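You operate a simulated robot arm through the tools that you are given. There is no shell and no other tool. Be economical: measure what you need, move in short steps, check, and stop when the job is done.

The job below is to be done with a simulated robot arm. You get a single attempt, and the scene is never put back.

TASK
Shut the right door of the tall black cabinet. Shut the bottom drawer of the blue cabinet. Put the teal round brush on the steel table top. Turn the black knob to 5. Put the row card on the wooden bench top. Put the jar from the steel table top in the white pail there. Fetch the grey brush and set it on the shelf of the left test stand. Take the medium filter on the steel table top and put it away on the top of the small bench. Do these in any order. Set down upright: grey brush, medium filter.

It is judged by the outcome, as a careful person would: the job done as asked, and still so three seconds after it is handed in. It fails if anything else is knocked over, pushed out of place, dropped, spilled or broken.

THE ROBOT
A 7-joint arm with a two-finger parallel gripper on a trunk, on a base that drives. Base frame: it is fixed to the floor where the robot stands at the start and does not move with it; the origin is under the middle of the robot, x ahead of it, y to its left, z up. Readings come in m, rad, newtons and seconds.
With the tool pointing down near the work surface it reaches from about 0.3 to 0.74 m from the robot's upright axis, wherever it stands. Its first joint turns from -2.007 to 2.007 rad. Places, roughly: black knob [-0.7, 3, 1]; bottom drawer of the blue cabinet [0.7, -0.5, 0.2]; grey brush [-0.25, 2.25, 1]; jar [-0.5, 3.25, 1]; medium filter [0, 2.25, 1]; pail [-0.25, 3, 1]; right door of the tall black cabinet [1, -0.1, 0.9]; row card [-0.75, 2.75, 1]; shelf of the left test stand [1.3, 3.8, 0.6]; steel table top [0, 2.3, 0.9]; teal round brush (6x6x13 cm) [-1.6, 0.5, 0.9]; top of the small bench [-1.2, 4.8, 0.9]; wooden bench top [-2.6, 3.6, 0.9]. Payload 3.91 kg.
The tool frame sits at the grasp point between the pads (the TCP): z along the fingers, y along the line on which they close. The tips reach 0.03 m beyond it. Largest opening 0.11 m; finger width 0.02, thickness 0.01; the body of the gripper, 0.048 by 0.112 m, starts 0.055 m behind the TCP.
Orientation is that of the tool frame in the base frame, as a unit quaternion [x, y, z, w]. With the fingers straight down and closing along the base's y, the tool's x points along the base's -x, its y along +y and its z along -z.

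THE INTERFACE
- The arm moves only by the tool servo_tool. Its argument "steps" is text: rows parted by semicolons, each of 7 numbers parted by spaces: the turn, a rotation vector about the tool's x, y, z in rad, then the shift along the tool's x, y, z in m, then the closure, from 0 (fully open) to 1 (shut). In form: wx wy wz x y z fingers; .... A call has 1 to 10 rows; each row is the pose to reach, as a shift and turn from the pose commanded when the call began, along the tool's axes at that moment. Each row takes 0.2 s and may step no farther than 0.05 m and 0.15 rad from the row before; otherwise, or with a gripper value out of range, the whole call is refused. Where a pose cannot be reached the arm comes as near as it can. A force on the tool above 40 N (or 10 N above the force at the start of the call, whichever is more), or a blocked arm, ends the call early, and 0.2 s more pass. Each finger travels about 0.108 m/s and halts on what it meets, pressing with about 40 N; the grip force reading is that of the motor and also rises with nothing between the fingers. The clock runs only during rows and for 0.2 s after the last one: add rows that repeat a pose to give the fingers time. The reply holds the time, the measured pose of the TCP, the force on the tool along the base axes, the opening and the grip force, in the units named above and with some noise, with the torque about the TCP (base axes, N m) and any sound that the robot's microphone picked up.
- Cameras (640 x 400 px; columns grow to the right, rows downward): "scene" is now at [0.0155, 0.1064, 1.4845]; the picture's right is [-0.55, -0.84, 0.00], its down [-0.47, 0.30, -0.83] and it looks along [0.69, -0.46, -0.56] (base axes); focal length 255 px, centre (320, 200). "wrist" rides on the gripper at [0.073, 0.017, -0.103] in the tool frame; the picture's right is [-0.23, 0.97, 0.00], its down [-0.76, -0.18, -0.62] and it looks along [-0.61, -0.14, 0.78] (tool axes); focal length 222 px, centre (320, 200).
- camera(camera): a new picture of that camera. It takes no simulated time.
- raise_lower(by): slides the trunk up (or, below 0, down) by that many m; the arm and the scene camera ride with it, the base frame stays. It gives what a move gives, with no picture.
- base_move(legs): drives the robot by 1 to 6 legs, each [ahead, turn to the left] in m and rad, along the robot's own axes; the way and the turn of a leg run together, so that a leg with both is an arc; at most 1.5 m and 3.142 rad a leg. The arm and the cameras ride along, it lands a little off, and it stops where it bumps. It gives what a move gives.
- head_to(pan, tilt): turns the head with the scene camera to pan (to the left, within 2.705 rad either way) and tilt (down, from -0.506 to 1.204), counted from straight ahead of the robot. It gives what a move gives.
- probe_pixels(camera, pixels): there is no depth. For up to 12 entries [column, row, z] of the newest picture of that camera ("zoom" is the newest enlarged one), the place [x, y] in the base frame at which the ray of that pixel passes the height z, good to about 0.003 m. It takes no simulated time.
- zoom(camera, box): a new picture of the part [left, top, right, bottom] of that camera's present view, enlarged. It takes no simulated time.
- sign_off(): hands the job in; it is judged then, once.

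Keep the steps short. Do not move on a guess: measure, check each grasp and each placing, and mend mistakes. In all there are 131 turns and 152 pictures (those below and enlarged ones count). Leave the gripper open and the arm clear of the work at the hand-in unless told otherwise, and finish with a single line.

The tools are called after "Call:" as a command line: name --argument value ..., lists and objects as JSON in quotes. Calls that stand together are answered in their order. servo_tool: Moves the arm, as the interface text tells. Its arguments: {"type":"object","properties":{"steps":{"type":"string"}},"required":["steps"]} The other tools are called the same way: raise_lower (by) slides the trunk up or down; base_move (legs) drives the base; head_to (pan, tilt) turns the head that bears the scene camera; camera (camera) takes a picture; probe_pixels (camera, pixels) gives the place at which the rays of pixels pass given heights; zoom (camera, box) takes an enlarged picture of a part of a camera's view; sign_off () hands the job in.

At the start:

```text
clock: 0.0
ee_pos: [0.4751, -0.2627, 1.2746]
tcp_rot: [0.001, 1.0, -0.001, 0.0]
contact_force: [-0.5, 0.4, -0.2]
moment: [0.04, 0.0, -0.01]
opening: 0.1099
gripper_force: 0.1
trunk travel left (down, up): [-0.58, 0.41]
robot x, y, heading: [0.0004, 0.0023, 0.0]
head pan, tilt: [-0.579, 0.59]
```

scene: 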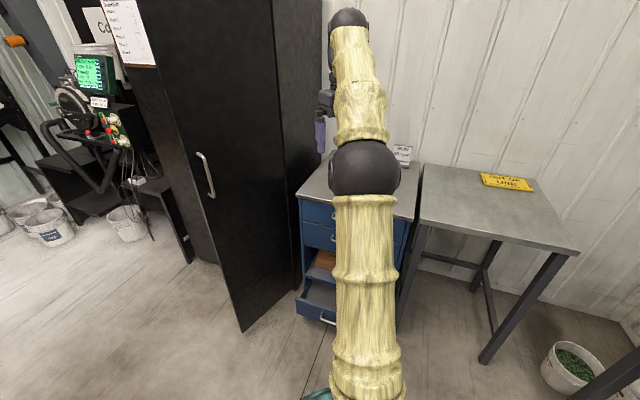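
wrist: 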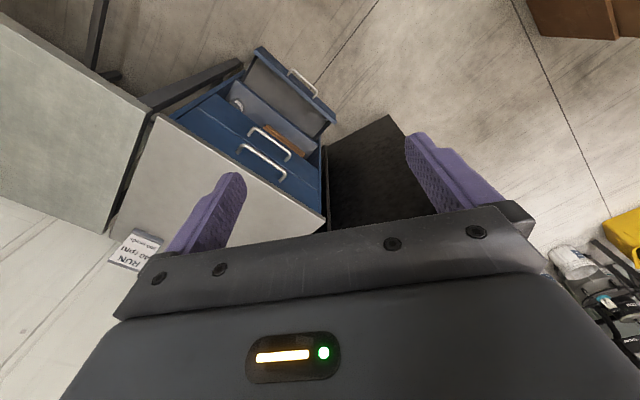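

I start by looking around the room: the cabinet door and blue drawer in view first.

Call:
head_to --pan -0.1 --tilt 0.6

Call:
camera --camera "scene"

Call:
head_to --pan 1.3 --tilt 0.4

Call:
camera --camera "scene"

Call:
head_to --pan 2.5 --tilt 0.4

Call:
camera --camera "scene"

```text
clock: 0.9
ee_pos: [0.4753, -0.263, 1.2752]
tcp_rot: [0.0, 1.0, -0.001, -0.001]
contact_force: [-0.2, -0.9, -1.4]
moment: [-0.01, -0.01, 0.02]
opening: 0.1101
gripper_force: 0.1
trunk travel left (down, up): [-0.58, 0.41]
robot x, y, heading: [0.0015, 0.002, -0.0]
head pan, tilt: [-0.099, 0.6]
```

```text
149 pictures are left
```

scene: 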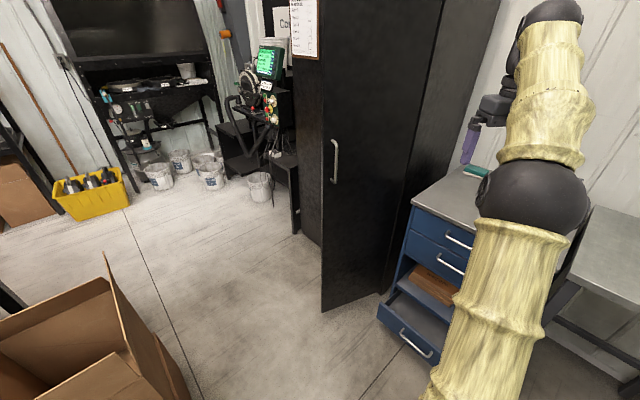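

```text
clock: 2.5
ee_pos: [0.4758, -0.2624, 1.2746]
tcp_rot: [-0.001, 1.0, 0.0, 0.0]
contact_force: [0.6, -0.4, -1.4]
moment: [0.02, -0.01, -0.04]
opening: 0.1097
gripper_force: 0.0
trunk travel left (down, up): [-0.58, 0.41]
robot x, y, heading: [-0.0041, 0.0037, -0.001]
head pan, tilt: [1.3, 0.4]
```

```text
148 pictures are left
```

scene: 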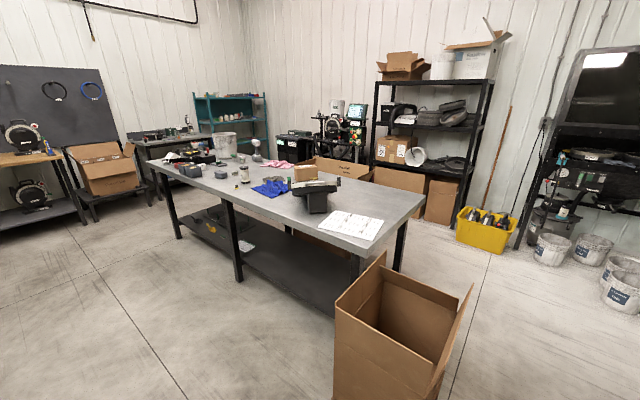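

```text
clock: 3.9
ee_pos: [0.4761, -0.2608, 1.2745]
tcp_rot: [0.0, 1.0, -0.002, 0.0]
contact_force: [0.0, 0.5, -0.6]
moment: [0.0, -0.04, -0.01]
opening: 0.1098
gripper_force: 0.0
trunk travel left (down, up): [-0.58, 0.41]
robot x, y, heading: [0.0004, -0.0015, 0.001]
head pan, tilt: [2.499, 0.4]
```

```text
147 pictures are left
```

scene: 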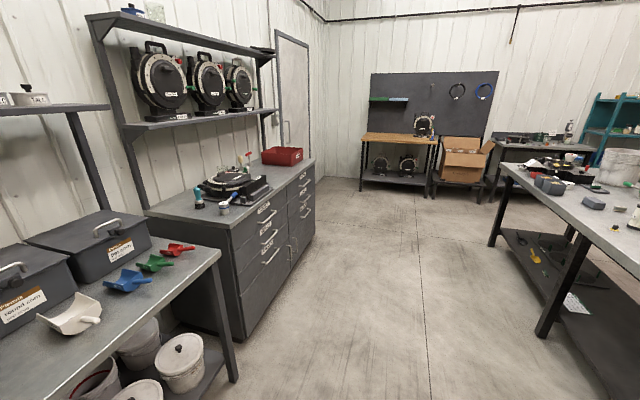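

I return the head to the cabinet for measurements.

Call:
head_to --pan -0.15 --tilt 0.75

Call:
camera --camera "scene"

```text
clock: 6.2
ee_pos: [0.4757, -0.2619, 1.2749]
tcp_rot: [0.0, 1.0, -0.001, 0.0]
contact_force: [-0.1, -0.2, 0.0]
moment: [-0.01, 0.03, 0.01]
opening: 0.1098
gripper_force: 0.1
trunk travel left (down, up): [-0.58, 0.41]
robot x, y, heading: [-0.004, -0.0014, 0.003]
head pan, tilt: [-0.15, 0.75]
```

```text
146 pictures are left
```

scene: 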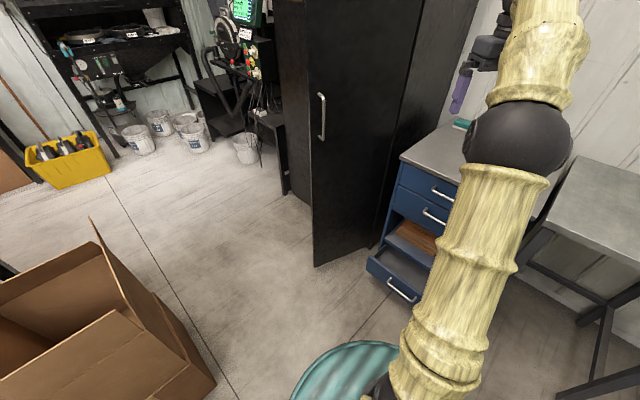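

Call:
probe_pixels --camera "scene" --pixels '[[315, 266, 0.03], [372, 245, 0.03], [284, 193, 0], [308, 203, 0.03], [402, 290, 0.2], [365, 270, 0.2], [403, 157, 0.8], [391, 214, 0.4], [322, 117, 0.9], [322, 117, 1.0]]'

Call:
zoom --camera "scene" --box '[260, 0, 500, 320]'

```text
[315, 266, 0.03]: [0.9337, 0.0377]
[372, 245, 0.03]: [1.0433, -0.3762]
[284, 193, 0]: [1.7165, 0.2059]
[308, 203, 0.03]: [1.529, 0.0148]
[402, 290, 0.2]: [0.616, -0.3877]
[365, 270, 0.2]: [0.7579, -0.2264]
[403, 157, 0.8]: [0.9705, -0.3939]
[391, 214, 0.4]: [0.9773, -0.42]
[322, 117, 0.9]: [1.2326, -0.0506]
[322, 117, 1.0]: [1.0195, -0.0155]
```

```text
1.25 times, centred on (380, 160) of scene
```

zoom: 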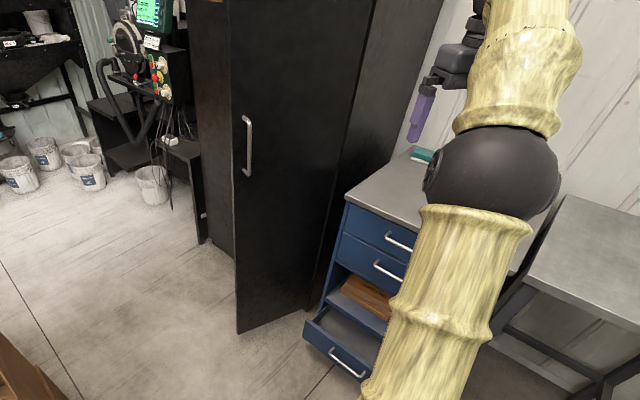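

Call:
probe_pixels --camera "wrist" --pixels '[[390, 115, 0.03], [326, 148, 0.03], [440, 190, 0.5], [303, 84, 0.2], [255, 50, 0.25], [334, 122, 0.25], [158, 115, 0.85], [325, 215, 0.85], [325, 215, 0.8], [262, 165, 0.7], [110, 240, 0.85]]'

Call:
servo_tool --steps "0 0 0 0.05 0 0 0; 0 0 0 0.1 0.0 0 0; 0 0 0.15 0.1 0.0 0 0; 0 0 0.3 0.1 0 0 0; 0 -0.15 0.3 0.1 0 0 0; 0 -0.3 0.3 0.1 0 0 0; 0 -0.4 0.3 0.1 0 0 0"

Call:
camera --camera "wrist"

```text
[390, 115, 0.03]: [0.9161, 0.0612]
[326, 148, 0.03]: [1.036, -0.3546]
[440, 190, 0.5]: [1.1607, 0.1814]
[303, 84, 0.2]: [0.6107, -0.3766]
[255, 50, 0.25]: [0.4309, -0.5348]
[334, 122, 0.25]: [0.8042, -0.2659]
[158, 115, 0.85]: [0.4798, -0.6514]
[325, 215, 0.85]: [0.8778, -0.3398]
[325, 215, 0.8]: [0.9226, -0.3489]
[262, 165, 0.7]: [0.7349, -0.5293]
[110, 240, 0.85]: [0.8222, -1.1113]
```

```text
clock: 7.8
ee_pos: [0.3765, -0.2632, 1.2752]
tcp_rot: [0.148, 0.969, 0.0, 0.199]
contact_force: [0.3, 0.3, -1.0]
moment: [-0.01, -0.03, 0.01]
opening: 0.11
gripper_force: 0.1
trunk travel left (down, up): [-0.58, 0.41]
robot x, y, heading: [0.0015, 0.0021, -0.001]
head pan, tilt: [-0.15, 0.75]
```

```text
144 pictures are left
```

wrist: 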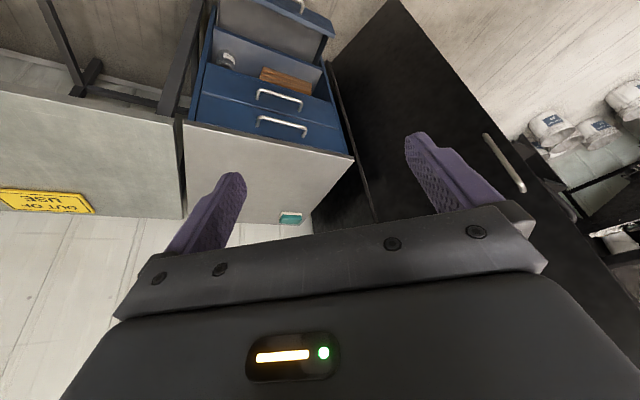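

The furniture stands skewed: the blue cabinet faces about yaw 124°. The drawer goes first, so I drive ahead 0.3 m and face it.

Call:
base_move --legs '[[0.28, 0], [0, -0.93]]'

Call:
head_to --pan -0.1 --tilt 1.0

Call:
camera --camera "scene"

Call:
camera --camera "wrist"

```text
clock: 13.3
ee_pos: [0.2843, -0.4582, 1.2742]
tcp_rot: [0.564, 0.802, -0.088, 0.177]
contact_force: [0.6, 0.4, 0.8]
moment: [-0.01, -0.05, -0.02]
opening: 0.1099
gripper_force: 0.0
trunk travel left (down, up): [-0.58, 0.41]
robot x, y, heading: [0.2705, 0.0015, -0.921]
head pan, tilt: [-0.15, 0.75]
```

```text
clock: 14.1
ee_pos: [0.2855, -0.4576, 1.275]
tcp_rot: [0.563, 0.802, -0.088, 0.177]
contact_force: [0.2, -0.4, -1.1]
moment: [-0.06, 0.02, 0.01]
opening: 0.1097
gripper_force: 0.1
trunk travel left (down, up): [-0.58, 0.41]
robot x, y, heading: [0.2678, -0.0037, -0.923]
head pan, tilt: [-0.099, 1.0]
```

```text
143 pictures are left
```

scene: 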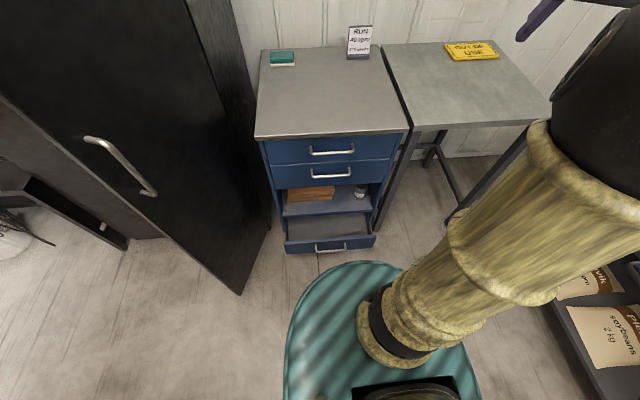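

```text
142 pictures are left
```

wrist: 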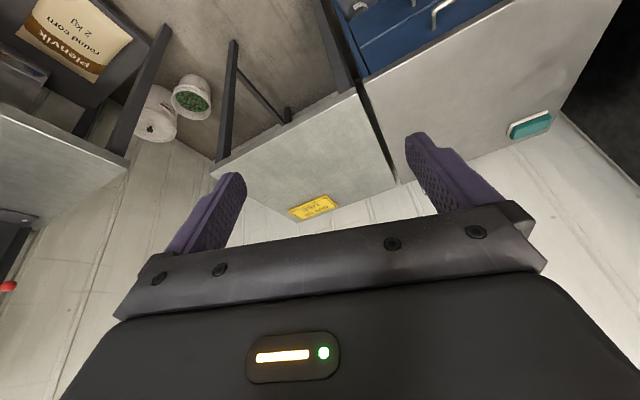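

Call:
probe_pixels --camera "scene" --pixels '[[287, 243, 0.25], [375, 237, 0.25], [331, 247, 0.2], [287, 252, 0.15], [375, 247, 0.15], [258, 138, 0.8], [407, 130, 0.8], [287, 211, 0.25], [368, 208, 0.25], [241, 294, 0.03]]'

Call:
zoom --camera "scene" --box '[250, 120, 410, 270]'

```text
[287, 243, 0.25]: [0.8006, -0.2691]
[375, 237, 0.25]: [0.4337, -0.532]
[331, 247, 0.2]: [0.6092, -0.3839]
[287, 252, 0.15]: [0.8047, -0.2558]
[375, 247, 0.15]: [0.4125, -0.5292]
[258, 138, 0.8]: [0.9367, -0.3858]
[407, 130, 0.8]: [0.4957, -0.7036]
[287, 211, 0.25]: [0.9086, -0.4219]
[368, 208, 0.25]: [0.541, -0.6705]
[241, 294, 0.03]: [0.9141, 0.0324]
```

```text
2.67 times, centred on (330, 195) of scene
```

zoom: 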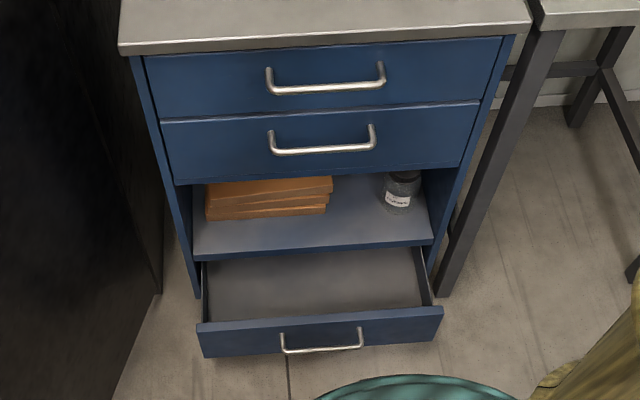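

Drawer front runs from (0.80,-0.27) to (0.43,-0.53). I close the fist, pitch it forward, and bring it in front of the drawer centre, still high.

Call:
servo_tool --steps "-.0177 -.0853 -.0343 .0054 .0434 .0005 1; -.0354 -.1706 -.0686 .0108 .0868 .001 1; -.0531 -.2559 -.1029 .0162 .1302 .0015 1; -.0708 -.3412 -.1372 .0216 .1736 .002 1; -.0885 -.4265 -.1715 .027 .217 .0025 1; -.1062 -.5118 -.2058 .0324 .2604 .003 1; -.124 -.597 -.24 .0376 .304 .0036 1"

Call:
raise_lower --by -0.56

Call:
camera --camera "scene"

```text
clock: 15.7
ee_pos: [0.5813, -0.349, 1.2744]
tcp_rot: [0.401, 0.779, -0.221, 0.428]
contact_force: [-0.2, 0.2, 0.5]
moment: [0.01, 0.03, 0.03]
opening: 0.0
gripper_force: 37.7
out of reach, approached as far as the arm can: row 4, 5, 6, 7
trunk travel left (down, up): [-0.58, 0.41]
robot x, y, heading: [0.2656, -0.0016, -0.925]
head pan, tilt: [-0.099, 1.0]
```

```text
refused: -0.56 is not a number from -0.4 to 0.4
```

```text
140 pictures are left
```

scene: 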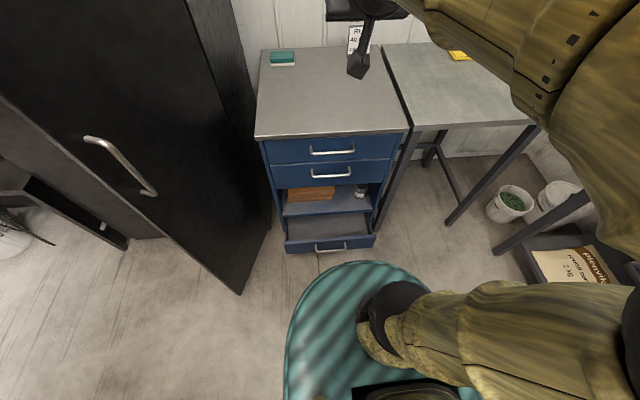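

Too folded for exact staging; I back up 8 cm and lower the trunk.

Call:
base_move --legs '[[-0.08, 0]]'

Call:
raise_lower --by -0.35

Call:
raise_lower --by -0.22

Call:
camera --camera "scene"

```text
clock: 16.8
ee_pos: [0.5326, -0.2856, 1.2739]
tcp_rot: [0.403, 0.779, -0.221, 0.426]
contact_force: [0.4, 0.0, -1.3]
moment: [0.01, 0.03, 0.03]
opening: 0.0001
gripper_force: 37.6
trunk travel left (down, up): [-0.58, 0.41]
robot x, y, heading: [0.2228, 0.0642, -0.922]
head pan, tilt: [-0.099, 1.0]
```

```text
clock: 19.4
ee_pos: [0.5074, -0.2683, 0.8686]
tcp_rot: [0.425, 0.831, -0.183, 0.31]
contact_force: [-0.3, -0.3, -0.3]
moment: [0.03, 0.02, -0.02]
opening: 0.0001
gripper_force: 37.6
trunk travel left (down, up): [-0.3, 0.69]
robot x, y, heading: [0.2191, 0.0635, -0.921]
head pan, tilt: [-0.099, 1.0]
stopped: the arm was blocked; the commanded pose is now the measured one
```

```text
clock: 21.7
ee_pos: [0.5119, -0.2747, 0.642]
tcp_rot: [0.427, 0.834, -0.178, 0.3]
contact_force: [-0.5, 0.0, -0.2]
moment: [-0.02, -0.02, -0.01]
opening: 0.0002
gripper_force: 37.6
trunk travel left (down, up): [-0.08, 0.91]
robot x, y, heading: [0.2211, 0.0629, -0.925]
head pan, tilt: [-0.099, 1.0]
```

```text
139 pictures are left
```

scene: 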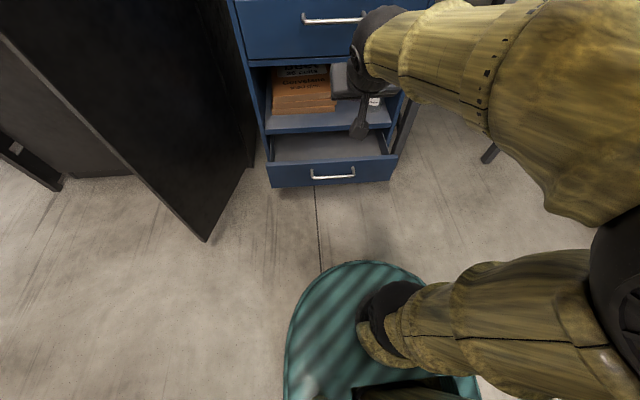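

The arm was blocked once while lowering; I look to the right to see what the elbow met.

Call:
head_to --pan -1.0 --tilt 0.9

Call:
camera --camera "scene"

```text
clock: 22.9
ee_pos: [0.5115, -0.2746, 0.6417]
tcp_rot: [0.426, 0.835, -0.178, 0.3]
contact_force: [-0.2, -0.7, 1.6]
moment: [0.01, 0.01, -0.01]
opening: 0.0001
gripper_force: 37.6
trunk travel left (down, up): [-0.08, 0.91]
robot x, y, heading: [0.2192, 0.0636, -0.921]
head pan, tilt: [-1.0, 0.901]
```

```text
138 pictures are left
```

scene: 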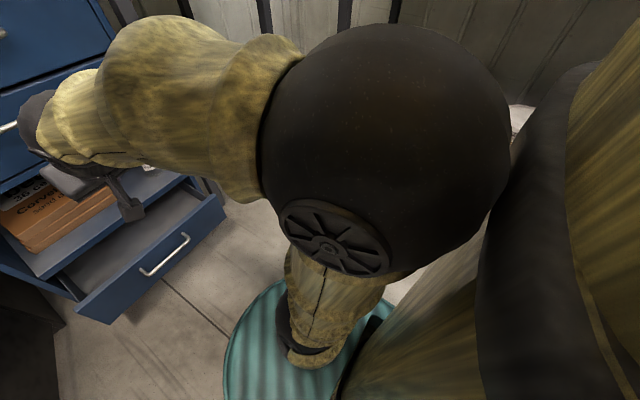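

Just self-proximity of the elbow; nothing moved. I lower the fist to z≈0.225, 11 cm left of the drawer handle, in front of the drawer face.

Call:
servo_tool --steps "0 0 0 .0298 .0142 .0345 1; 0 0 0 .0596 .0284 .069 1; 0 0 0 .0894 .0426 .1035 1; 0 0 0 .1192 .0568 .138 1; 0 0 0 .149 .071 .1725 1; 0 0 0 .1788 .0852 .207 1; 0 0 0 .2086 .0994 .2415 1; 0 0 0 .2384 .1136 .276 1; 0 0 0 .2685 .1277 .31 1"

Call:
head_to --pan -0.1 --tilt 0.9

Call:
camera --camera "scene"

```text
clock: 24.9
ee_pos: [0.6072, -0.2141, 0.238]
tcp_rot: [0.425, 0.83, -0.183, 0.311]
contact_force: [-0.4, 0.1, 0.3]
moment: [0.03, 0.02, 0.01]
opening: 0.0
gripper_force: 38.0
out of reach, approached as far as the arm can: row 6
trunk travel left (down, up): [-0.08, 0.91]
robot x, y, heading: [0.2153, 0.0659, -0.918]
head pan, tilt: [-1.0, 0.901]
```

```text
clock: 26.1
ee_pos: [0.606, -0.2142, 0.2371]
tcp_rot: [0.425, 0.83, -0.183, 0.311]
contact_force: [-0.2, -0.2, 0.0]
moment: [0.04, 0.0, 0.0]
opening: 0.0001
gripper_force: 37.6
trunk travel left (down, up): [-0.08, 0.91]
robot x, y, heading: [0.2188, 0.0632, -0.919]
head pan, tilt: [-0.099, 0.901]
```

```text
137 pictures are left
```

scene: 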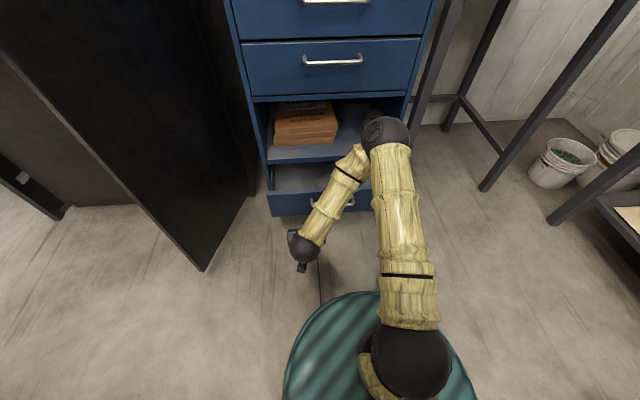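

Call:
probe_pixels --camera "scene" --pixels '[[385, 132, 0.3], [385, 132, 0.4], [385, 132, 0.5], [385, 132, 0.6], [303, 265, 0.238], [410, 365, 0.5], [410, 365, 0.6]]'

Call:
camera --camera "wrist"

```text
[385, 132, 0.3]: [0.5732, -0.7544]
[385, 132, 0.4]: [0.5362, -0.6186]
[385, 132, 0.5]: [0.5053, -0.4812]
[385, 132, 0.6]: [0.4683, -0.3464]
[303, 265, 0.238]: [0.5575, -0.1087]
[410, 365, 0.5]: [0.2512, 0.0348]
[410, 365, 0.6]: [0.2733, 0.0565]
```

```text
136 pictures are left
```

wrist: 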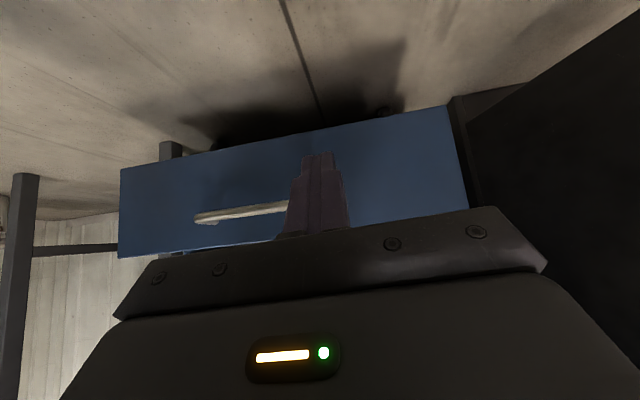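

Fist lines up with the drawer face beside the handle. I push forward in steps and watch the elbow.

Call:
servo_tool --steps "0 0 0 -.03 .02 .027 1; 0 0 0 -.06 .02 .054 1; 0 0 0 -.09 .022 .082 1; 0 0 0 -.118 .022 .1075 1"

Call:
camera --camera "scene"

```text
clock: 27.1
ee_pos: [0.718, -0.3334, 0.2378]
tcp_rot: [0.425, 0.83, -0.184, 0.311]
contact_force: [0.0, -1.0, -0.6]
moment: [0.02, -0.02, -0.01]
opening: 0.0001
gripper_force: 37.8
trunk travel left (down, up): [-0.08, 0.91]
robot x, y, heading: [0.2216, 0.0647, -0.928]
head pan, tilt: [-0.099, 0.901]
```

```text
135 pictures are left
```

scene: 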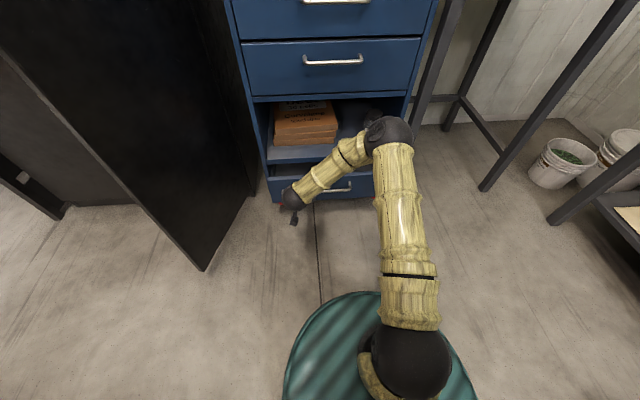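

Call:
servo_tool --steps "0 0 0 -.03 0 .027 1; 0 0 0 -.06 0 .054 1; 0 0 0 -.09 0.002 .082 1; 0 0 0 -.115 0.002 .1045 1; 0 0 0 -.126 0.002 .1145 1"

Call:
camera --camera "scene"

```text
clock: 27.9
ee_pos: [0.7763, -0.4116, 0.2302]
tcp_rot: [0.428, 0.835, -0.177, 0.298]
contact_force: [-0.8, 3.3, 1.4]
moment: [-0.11, -0.03, -0.11]
opening: 0.0001
gripper_force: 37.5
trunk travel left (down, up): [-0.08, 0.91]
robot x, y, heading: [0.2192, 0.0632, -0.922]
head pan, tilt: [-0.099, 0.901]
stopped in row 4: the force on the tool passed its limit at 204 N (the readings are from after the stop); the commanded pose is now the measured one
```

```text
134 pictures are left
```

scene: 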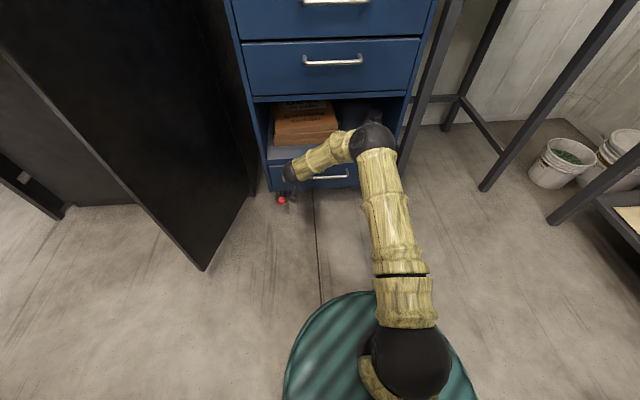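

Force stop — could be the drawer's end stop. I retreat and look.

Call:
servo_tool --steps "0 0 0 .035 0 -.03 1; 0 0 0 .07 0 -.06 1; 0 0 0 .105 0 -.09 1; 0 0 0 .14 0 -.12 1"

Call:
camera --camera "wrist"

Call:
zoom --camera "scene" --box '[220, 80, 440, 240]'

```text
clock: 28.9
ee_pos: [0.6709, -0.259, 0.2277]
tcp_rot: [0.429, 0.834, -0.178, 0.298]
contact_force: [-1.5, 0.4, 0.4]
moment: [0.03, 0.0, 0.01]
opening: 0.0001
gripper_force: 37.5
trunk travel left (down, up): [-0.08, 0.91]
robot x, y, heading: [0.2199, 0.0635, -0.922]
head pan, tilt: [-0.099, 0.901]
```

```text
133 pictures are left
```

wrist: 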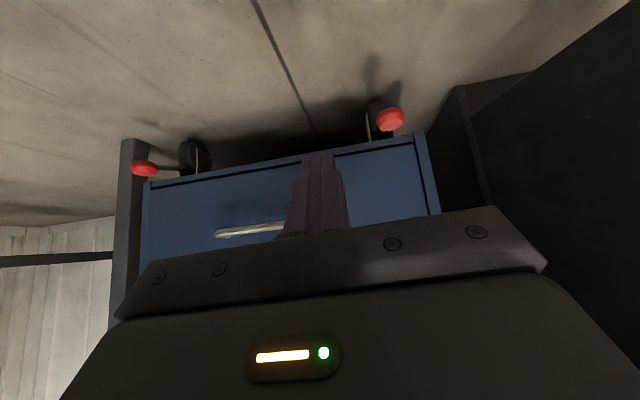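

```text
2.50 times, centred on (330, 160) of scene
```

zoom: 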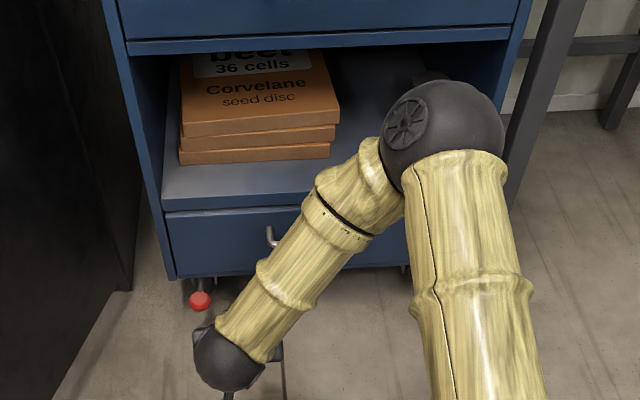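

The drawer now sits flush in its frame (closed). Next the door: raise the trunk, then turn left toward it.

Call:
raise_lower --by 0.4

Call:
raise_lower --by 0.25

Call:
base_move --legs '[[0, 0.71]]'

Call:
head_to --pan 0.0 --tilt 0.7

Call:
camera --camera "scene"

Call:
camera --camera "wrist"

```text
clock: 32.8
ee_pos: [0.6717, -0.2598, 0.6261]
tcp_rot: [0.429, 0.834, -0.178, 0.297]
contact_force: [0.3, 0.2, 0.7]
moment: [0.0, 0.03, -0.02]
opening: 0.0
gripper_force: 37.7
trunk travel left (down, up): [-0.48, 0.51]
robot x, y, heading: [0.221, 0.0606, -0.919]
head pan, tilt: [-0.099, 0.901]
```

```text
clock: 35.3
ee_pos: [0.6713, -0.2598, 0.8773]
tcp_rot: [0.429, 0.834, -0.177, 0.298]
contact_force: [0.2, -0.7, 0.2]
moment: [0.03, -0.02, -0.01]
opening: 0.0
gripper_force: 37.6
trunk travel left (down, up): [-0.73, 0.26]
robot x, y, heading: [0.2205, 0.0632, -0.925]
head pan, tilt: [-0.099, 0.901]
```

```text
clock: 38.4
ee_pos: [0.7733, 0.1076, 0.8771]
tcp_rot: [0.118, 0.931, -0.065, 0.34]
contact_force: [0.0, 0.8, -0.3]
moment: [0.01, 0.0, -0.02]
opening: 0.0
gripper_force: 37.9
trunk travel left (down, up): [-0.73, 0.26]
robot x, y, heading: [0.2215, 0.065, -0.217]
head pan, tilt: [-0.099, 0.901]
```

```text
clock: 39.1
ee_pos: [0.7746, 0.1068, 0.8769]
tcp_rot: [0.118, 0.931, -0.065, 0.34]
contact_force: [-0.1, -0.9, -0.5]
moment: [-0.02, 0.02, 0.01]
opening: 0.0
gripper_force: 37.4
trunk travel left (down, up): [-0.73, 0.26]
robot x, y, heading: [0.218, 0.0674, -0.221]
head pan, tilt: [0.0, 0.7]
```

```text
131 pictures are left
```

scene: 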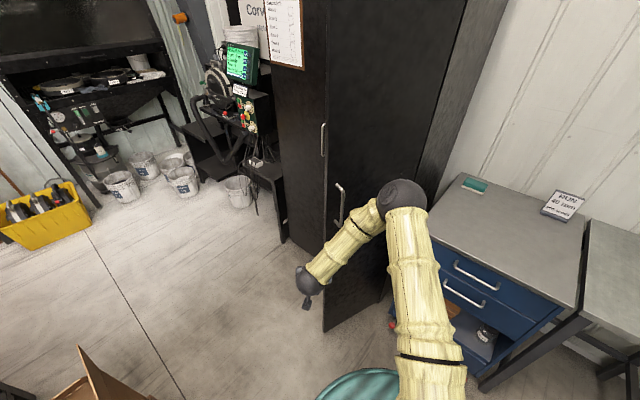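

```text
130 pictures are left
```

wrist: 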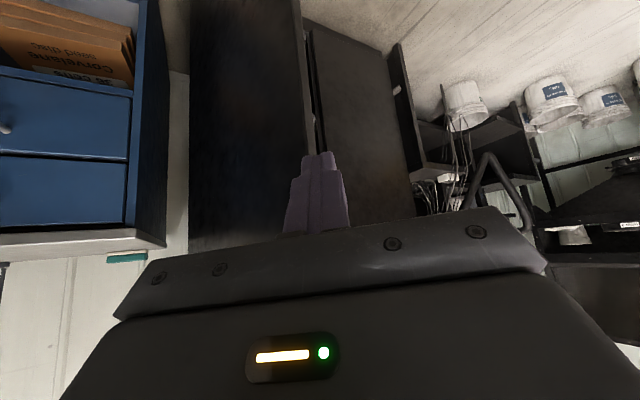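

Left door is closed, right door stands open. I move the fist in front of the right door's face near its free edge.

Call:
servo_tool --steps "0 0 0 -.0224 -.0298 .0207 1; 0 0 0 -.0448 -.0595 .0414 1; 0 0 0 -.0672 -.0893 .062 1; 0 0 0 -.0896 -.119 .0827 1"

Call:
camera --camera "scene"

```text
clock: 40.1
ee_pos: [0.8606, -0.04, 0.8771]
tcp_rot: [0.117, 0.931, -0.065, 0.34]
contact_force: [0.8, -0.1, 0.2]
moment: [0.01, -0.03, -0.03]
opening: 0.0001
gripper_force: 37.7
trunk travel left (down, up): [-0.73, 0.26]
robot x, y, heading: [0.2173, 0.0664, -0.227]
head pan, tilt: [0.0, 0.7]
```

```text
129 pictures are left
```

scene: 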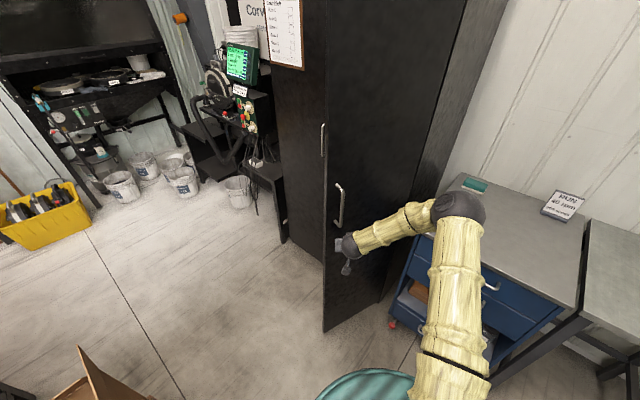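

Call:
servo_tool --steps "0 0 0 -.0305 .0023 .0258 1; 0 0 0 -.061 .0046 .0516 1; 0 0 0 -.0915 .007 .0775 1; 0 0 0 -.122 .0093 .1033 1; 0 0 0 -.1525 .0116 .129 1"

Call:
camera --camera "scene"

```text
clock: 41.3
ee_pos: [1.0564, -0.0798, 0.8741]
tcp_rot: [0.117, 0.931, -0.065, 0.341]
contact_force: [1.1, -0.3, 0.4]
moment: [-0.02, -0.01, 0.03]
opening: 0.0
gripper_force: 38.3
trunk travel left (down, up): [-0.73, 0.26]
robot x, y, heading: [0.2211, 0.0643, -0.228]
head pan, tilt: [0.0, 0.7]
```

```text
128 pictures are left
```

scene: 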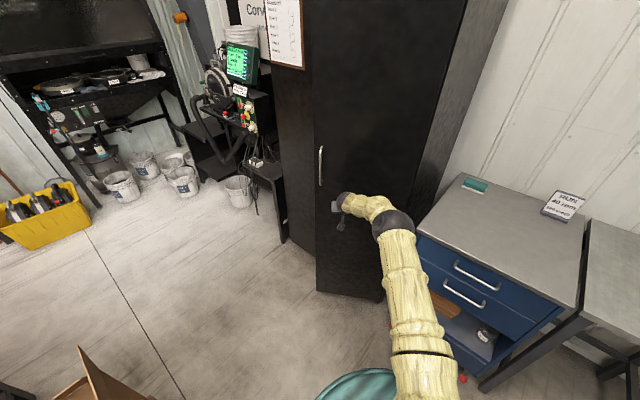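

The door swings freely. I drive ahead 0.22 m to keep pushing.

Call:
base_move --legs '[[0.22, 0]]'

Call:
camera --camera "scene"

```text
clock: 43.1
ee_pos: [1.2565, -0.1254, 0.874]
tcp_rot: [0.121, 0.932, -0.065, 0.335]
contact_force: [0.2, -0.3, 0.4]
moment: [-0.01, 0.0, 0.02]
opening: 0.0
gripper_force: 37.8
trunk travel left (down, up): [-0.73, 0.26]
robot x, y, heading: [0.4224, 0.0153, -0.222]
head pan, tilt: [0.0, 0.7]
stopped in leg 1: the force on the tool passed its limit at 71 N (the readings are from after the stop); the commanded pose is now the measured one
```

```text
127 pictures are left
```

scene: 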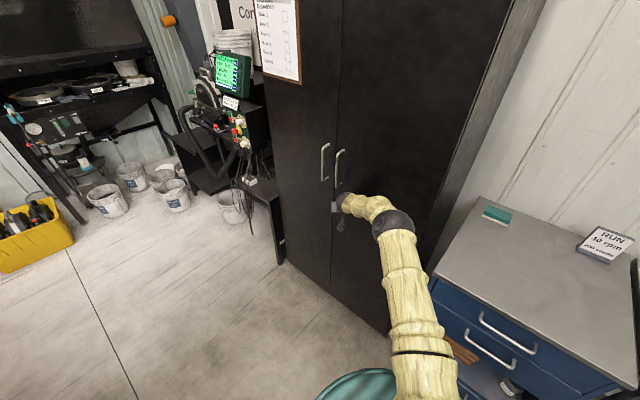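

The door looks shut; back off and check.

Call:
base_move --legs '[[-0.15, 0]]'

Call:
head_to --pan 0.05 --tilt 0.35

Call:
camera --camera "scene"

Call:
zoom --camera "scene" --box '[220, 100, 480, 380]'

```text
clock: 44.6
ee_pos: [1.1083, -0.0891, 0.8739]
tcp_rot: [0.119, 0.932, -0.065, 0.336]
contact_force: [0.0, 0.2, -0.6]
moment: [0.01, 0.03, 0.01]
opening: 0.0
gripper_force: 37.3
trunk travel left (down, up): [-0.73, 0.26]
robot x, y, heading: [0.269, 0.0503, -0.227]
head pan, tilt: [0.0, 0.7]
```

```text
clock: 45.5
ee_pos: [1.1098, -0.0909, 0.8729]
tcp_rot: [0.119, 0.932, -0.066, 0.336]
contact_force: [-0.1, 0.6, 0.8]
moment: [0.0, 0.0, -0.02]
opening: 0.0
gripper_force: 37.7
trunk travel left (down, up): [-0.73, 0.26]
robot x, y, heading: [0.2781, 0.0557, -0.221]
head pan, tilt: [0.051, 0.351]
```

```text
126 pictures are left
```

scene: 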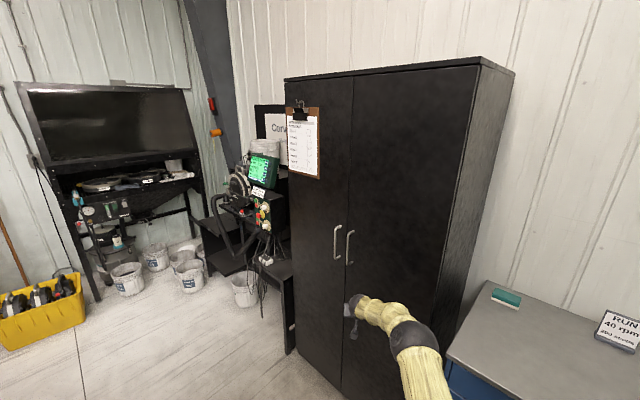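

```text
1.43 times, centred on (350, 240) of scene
```

zoom: 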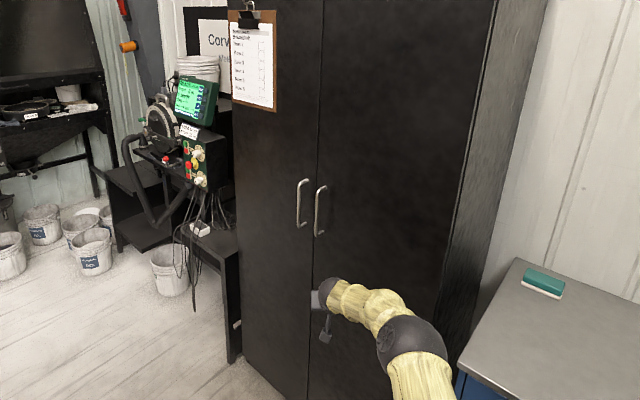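

Door is shut flush. Now tuck the arm (raise trunk, tool down) and head for the teal brush.

Call:
raise_lower --by 0.25

Call:
servo_tool --steps "0 .069 0 .03 -.0257 -.0237 1; 0 .138 0 .06 -.0514 -.0475 1; 0 .207 0 .09 -.0771 -.0712 1; 0 .276 0 .12 -.1028 -.095 .8; 0 .345 0 .15 -.1285 -.1187 .6; 0 .414 0 .18 -.1542 -.1425 .4; 0 .483 0 .21 -.18 -.1662 .2; 0 .552 0 .24 -.2056 -.19 0; 0 .621 0 .27 -.2313 -.2137 0; 0 .69 0 .30 -.257 -.2375 0"

Call:
head_to --pan 2.6 --tilt 0.5

Call:
camera --camera "scene"

```text
clock: 48.0
ee_pos: [1.1092, -0.0898, 1.1232]
tcp_rot: [0.119, 0.932, -0.065, 0.335]
contact_force: [-0.2, -0.4, -0.4]
moment: [0.0, 0.02, -0.01]
opening: 0.0001
gripper_force: 37.4
trunk travel left (down, up): [-0.98, 0.01]
robot x, y, heading: [0.2717, 0.0512, -0.219]
head pan, tilt: [0.051, 0.351]
```

```text
clock: 50.2
ee_pos: [0.6705, -0.2383, 1.1235]
tcp_rot: [0.135, 0.991, -0.02, 0.001]
contact_force: [-0.4, 0.0, 0.2]
moment: [0.02, -0.03, 0.03]
opening: 0.1102
gripper_force: 0.0
trunk travel left (down, up): [-0.98, 0.01]
robot x, y, heading: [0.273, 0.0506, -0.227]
head pan, tilt: [0.051, 0.351]
```

```text
clock: 52.5
ee_pos: [0.672, -0.2394, 1.1224]
tcp_rot: [0.135, 0.991, -0.021, 0.002]
contact_force: [-0.5, -0.2, -0.4]
moment: [0.02, 0.0, 0.02]
opening: 0.1099
gripper_force: 0.1
trunk travel left (down, up): [-0.98, 0.01]
robot x, y, heading: [0.2717, 0.0534, -0.222]
head pan, tilt: [2.601, 0.499]
```

```text
124 pictures are left
```

scene: 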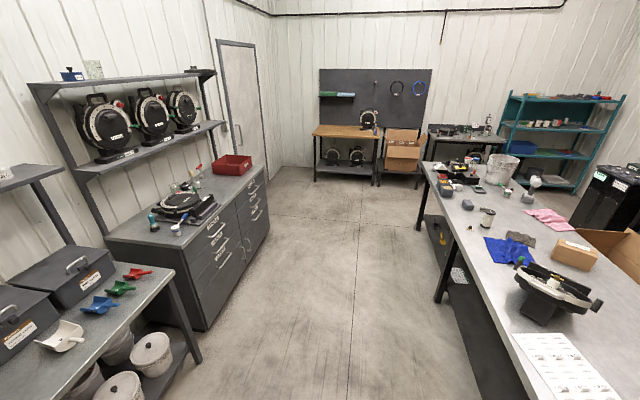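

Call:
probe_pixels --camera "scene" --pixels '[[153, 228, 0.9], [176, 233, 0.9], [204, 330, 0], [268, 235, 0], [106, 243, 0.9], [188, 277, 0.9], [268, 170, 0.9], [423, 163, 0.9], [525, 399, 0.9], [200, 360, 0], [437, 300, 0], [480, 150, 0.9]]'

Call:
zoom --camera "scene" --box '[100, 140, 280, 290]'

Call:
zoom --camera "scene" --box '[400, 120, 640, 320]'

```text
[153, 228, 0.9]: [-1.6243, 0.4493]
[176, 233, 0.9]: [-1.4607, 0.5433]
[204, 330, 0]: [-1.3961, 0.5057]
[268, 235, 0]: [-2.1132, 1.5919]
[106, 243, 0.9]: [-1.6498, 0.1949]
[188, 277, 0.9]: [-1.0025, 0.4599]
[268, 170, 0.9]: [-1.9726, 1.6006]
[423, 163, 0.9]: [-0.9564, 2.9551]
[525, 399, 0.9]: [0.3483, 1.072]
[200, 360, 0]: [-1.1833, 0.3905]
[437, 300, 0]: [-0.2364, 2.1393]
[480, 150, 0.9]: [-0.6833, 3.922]
```

```text
2.67 times, centred on (190, 215) of scene
```

zoom: 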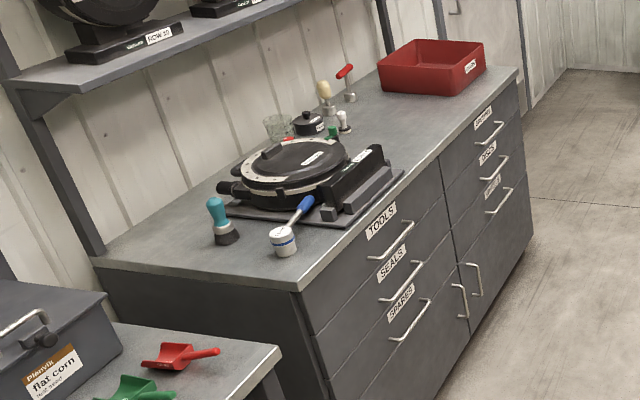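

```text
2.00 times, centred on (520, 220) of scene
```

zoom: 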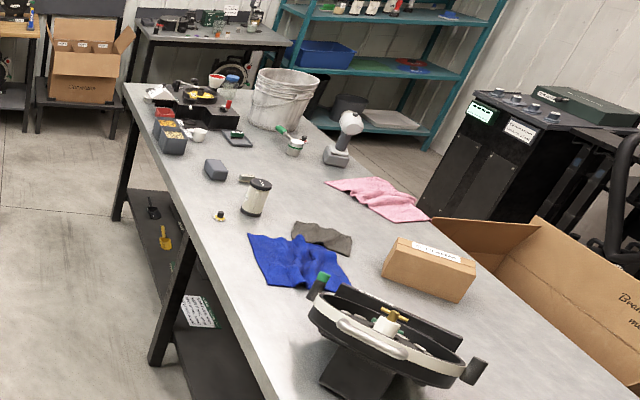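

Teal brush is at about (-1.61, 0.44), 0.2 m inside the bench front. I drive to (-1.1, 0.8) facing the bench.

Call:
base_move --legs '[[0, 2.65], [1.15, 0], [0, 0.71], [0.47, 0], [0, 0.61]]'

Call:
head_to --pan 0.0 --tilt 0.8

Call:
camera --camera "scene"

Call:
camera --camera "wrist"

```text
clock: 76.2
ee_pos: [-1.5448, 0.7862, 1.1244]
tcp_rot: [0.969, 0.246, -0.009, -0.019]
contact_force: [0.3, -0.8, -0.1]
moment: [-0.01, 0.04, 0.02]
opening: 0.1099
gripper_force: 0.0
trunk travel left (down, up): [-0.98, 0.01]
robot x, y, heading: [-1.0587, 0.8513, -2.603]
head pan, tilt: [2.601, 0.499]
```

```text
clock: 78.6
ee_pos: [-1.5451, 0.786, 1.1219]
tcp_rot: [0.969, 0.245, -0.009, -0.02]
contact_force: [-0.3, 0.6, 0.7]
moment: [0.02, 0.01, 0.02]
opening: 0.1097
gripper_force: 0.0
trunk travel left (down, up): [-0.98, 0.01]
robot x, y, heading: [-1.0567, 0.8535, -2.597]
head pan, tilt: [0.0, 0.799]
```

```text
121 pictures are left
```

scene: 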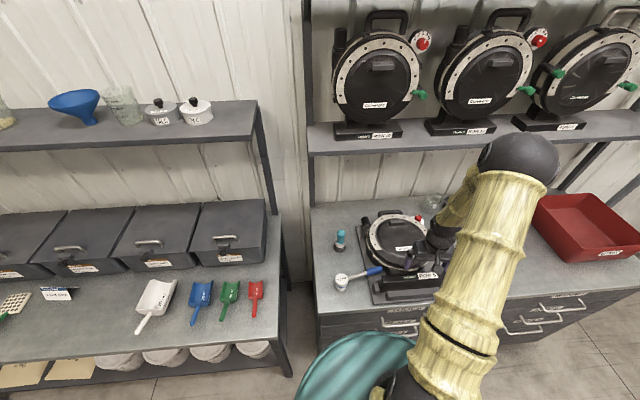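

```text
120 pictures are left
```

wrist: 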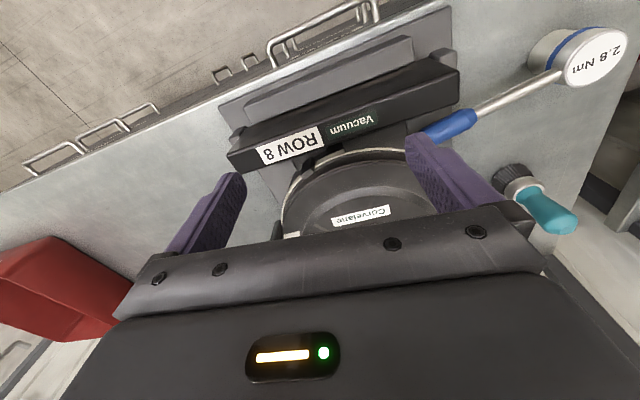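

Call:
probe_pixels --camera "scene" --pixels '[[339, 249, 0.9], [339, 249, 0.85], [341, 234, 1.0], [341, 234, 0.97], [312, 207, 0.88], [316, 313, 0.88]]'

Call:
probe_pixels --camera "wrist" --pixels '[[511, 177, 0.9], [511, 177, 0.85], [565, 222, 1.0], [565, 222, 0.97], [530, 175, 0.9]]'

Call:
zoom --camera "scene" --box '[300, 190, 420, 320]'

```text
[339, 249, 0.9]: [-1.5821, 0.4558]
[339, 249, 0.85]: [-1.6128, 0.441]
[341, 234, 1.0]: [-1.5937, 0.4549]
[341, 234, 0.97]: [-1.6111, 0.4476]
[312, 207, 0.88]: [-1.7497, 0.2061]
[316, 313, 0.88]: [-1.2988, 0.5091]
```

```text
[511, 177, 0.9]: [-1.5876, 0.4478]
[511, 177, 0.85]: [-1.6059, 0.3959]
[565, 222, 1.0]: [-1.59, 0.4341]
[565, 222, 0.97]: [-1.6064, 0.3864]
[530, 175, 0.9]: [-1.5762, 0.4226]
```

```text
3.08 times, centred on (360, 255) of scene
```

zoom: 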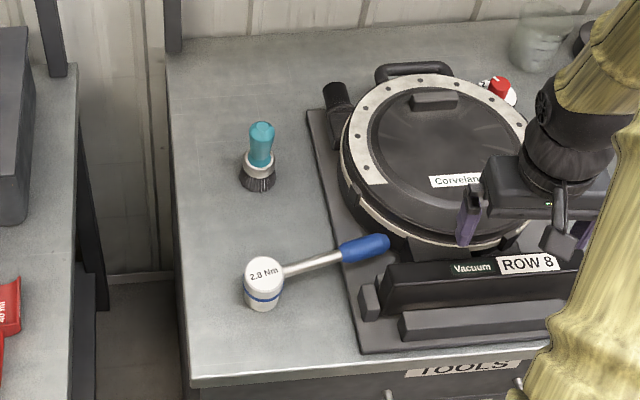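

Brush axis triangulates to (-1.588, 0.453), top ≈1.02. I move over it at the current height, levelling the tool.

Call:
servo_tool --steps "-.006 0 0 -.0281 .0389 -.0017 0; -.012 0 0 -.0562 .0778 -.0034 0; -.018 .002 0 -.0843 .1167 -.005 0; -.025 .004 0 -.1124 .1556 -.007 0; -.031 .005 0 -.1405 .1945 -.0085 0; -.037 .006 0 -.1686 .2334 -.01 0; -.043 .008 0 -.197 .272 -.012 0"

Call:
camera --camera "wrist"

Call:
camera --camera "scene"

```text
clock: 80.2
ee_pos: [-1.5885, 0.4473, 1.1245]
tcp_rot: [0.969, 0.245, -0.001, 0.0]
contact_force: [-0.4, 0.1, -0.4]
moment: [0.06, -0.02, -0.02]
opening: 0.1101
gripper_force: 0.0
trunk travel left (down, up): [-0.98, 0.01]
robot x, y, heading: [-1.0549, 0.8518, -2.603]
head pan, tilt: [0.0, 0.799]
```

```text
118 pictures are left
```

wrist: 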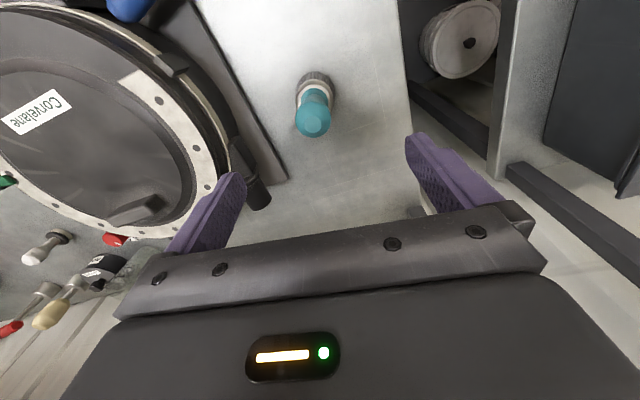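

```text
117 pictures are left
```

scene: 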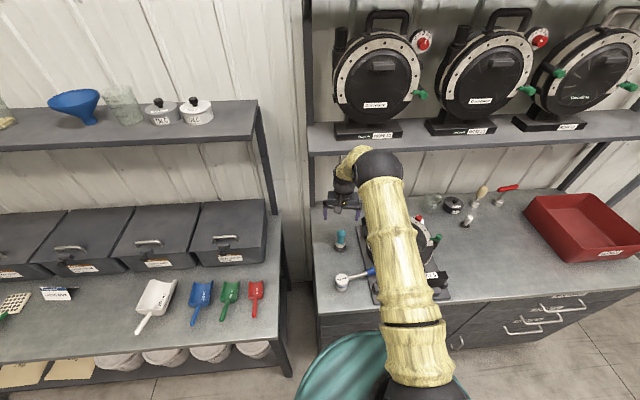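

Call:
probe_pixels --camera "wrist" --pixels '[[313, 118, 1.02], [313, 118, 1.0], [315, 84, 0.9], [315, 84, 0.92]]'

```text
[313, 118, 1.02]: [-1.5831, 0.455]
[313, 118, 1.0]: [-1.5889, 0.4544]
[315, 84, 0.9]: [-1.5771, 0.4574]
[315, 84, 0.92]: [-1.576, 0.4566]
```

Call:
servo_tool --steps "0 0 0 .008 -.004 .045 0; 0 0 0 .008 -.004 .09 0; 0 0 0 .008 -.004 .138 0; 0 0 0 .008 -.004 .138 .3; 0 0 0 .008 -.004 .138 .7; 0 0 0 .008 -.004 .138 1; 0 0 0 .008 -.004 .138 1; 0 0 0 .008 -.004 .138 1"

Call:
camera --camera "wrist"

```text
clock: 82.0
ee_pos: [-1.5832, 0.4578, 0.9869]
tcp_rot: [0.969, 0.246, -0.001, 0.001]
contact_force: [0.3, 0.2, 1.0]
moment: [0.02, 0.06, 0.0]
opening: 0.0345
gripper_force: 39.6
trunk travel left (down, up): [-0.98, 0.01]
robot x, y, heading: [-1.0531, 0.8545, -2.597]
head pan, tilt: [0.0, 0.799]
```

```text
116 pictures are left
```

wrist: 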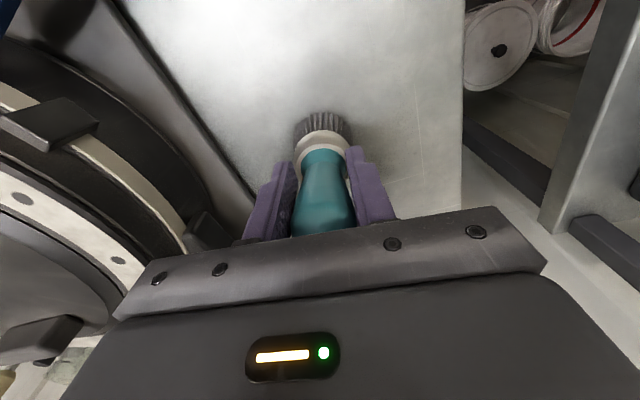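

Brush held (opening 0.0345). Lift and retract toward the robot.

Call:
servo_tool --steps "0 0 0 0 0 -.05 1; 0 0 0 0 0 -.1 1; 0 0 0 0 0 -.15 1; 0 0 0 .045 -.02 -.15 1; 0 0 0 .09 -.04 -.15 1; 0 0 0 .135 -.06 -.15 1; 0 0 0 .18 -.08 -.15 1; 0 0 0 .22 -.10 -.15 1"

Call:
head_to --pan -1.9 --tilt 0.55

Call:
camera --camera "scene"

```text
clock: 83.8
ee_pos: [-1.4361, 0.6518, 1.1343]
tcp_rot: [0.969, 0.245, 0.0, 0.001]
contact_force: [-0.2, 0.0, -1.5]
moment: [0.0, 0.04, -0.03]
opening: 0.0347
gripper_force: 40.3
trunk travel left (down, up): [-0.98, 0.01]
robot x, y, heading: [-1.0565, 0.8548, -2.593]
head pan, tilt: [0.0, 0.799]
```

```text
clock: 85.6
ee_pos: [-1.438, 0.648, 1.1337]
tcp_rot: [0.97, 0.245, 0.0, 0.001]
contact_force: [0.1, 0.2, -1.3]
moment: [-0.03, 0.03, -0.01]
opening: 0.0345
gripper_force: 39.7
trunk travel left (down, up): [-0.98, 0.01]
robot x, y, heading: [-1.0568, 0.8543, -2.597]
head pan, tilt: [-1.901, 0.55]
```

```text
115 pictures are left
```

scene: 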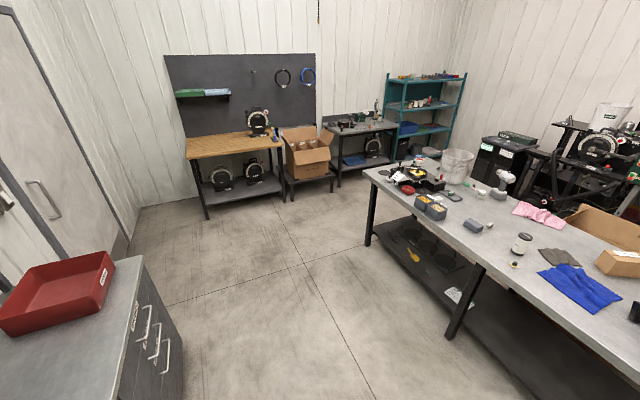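

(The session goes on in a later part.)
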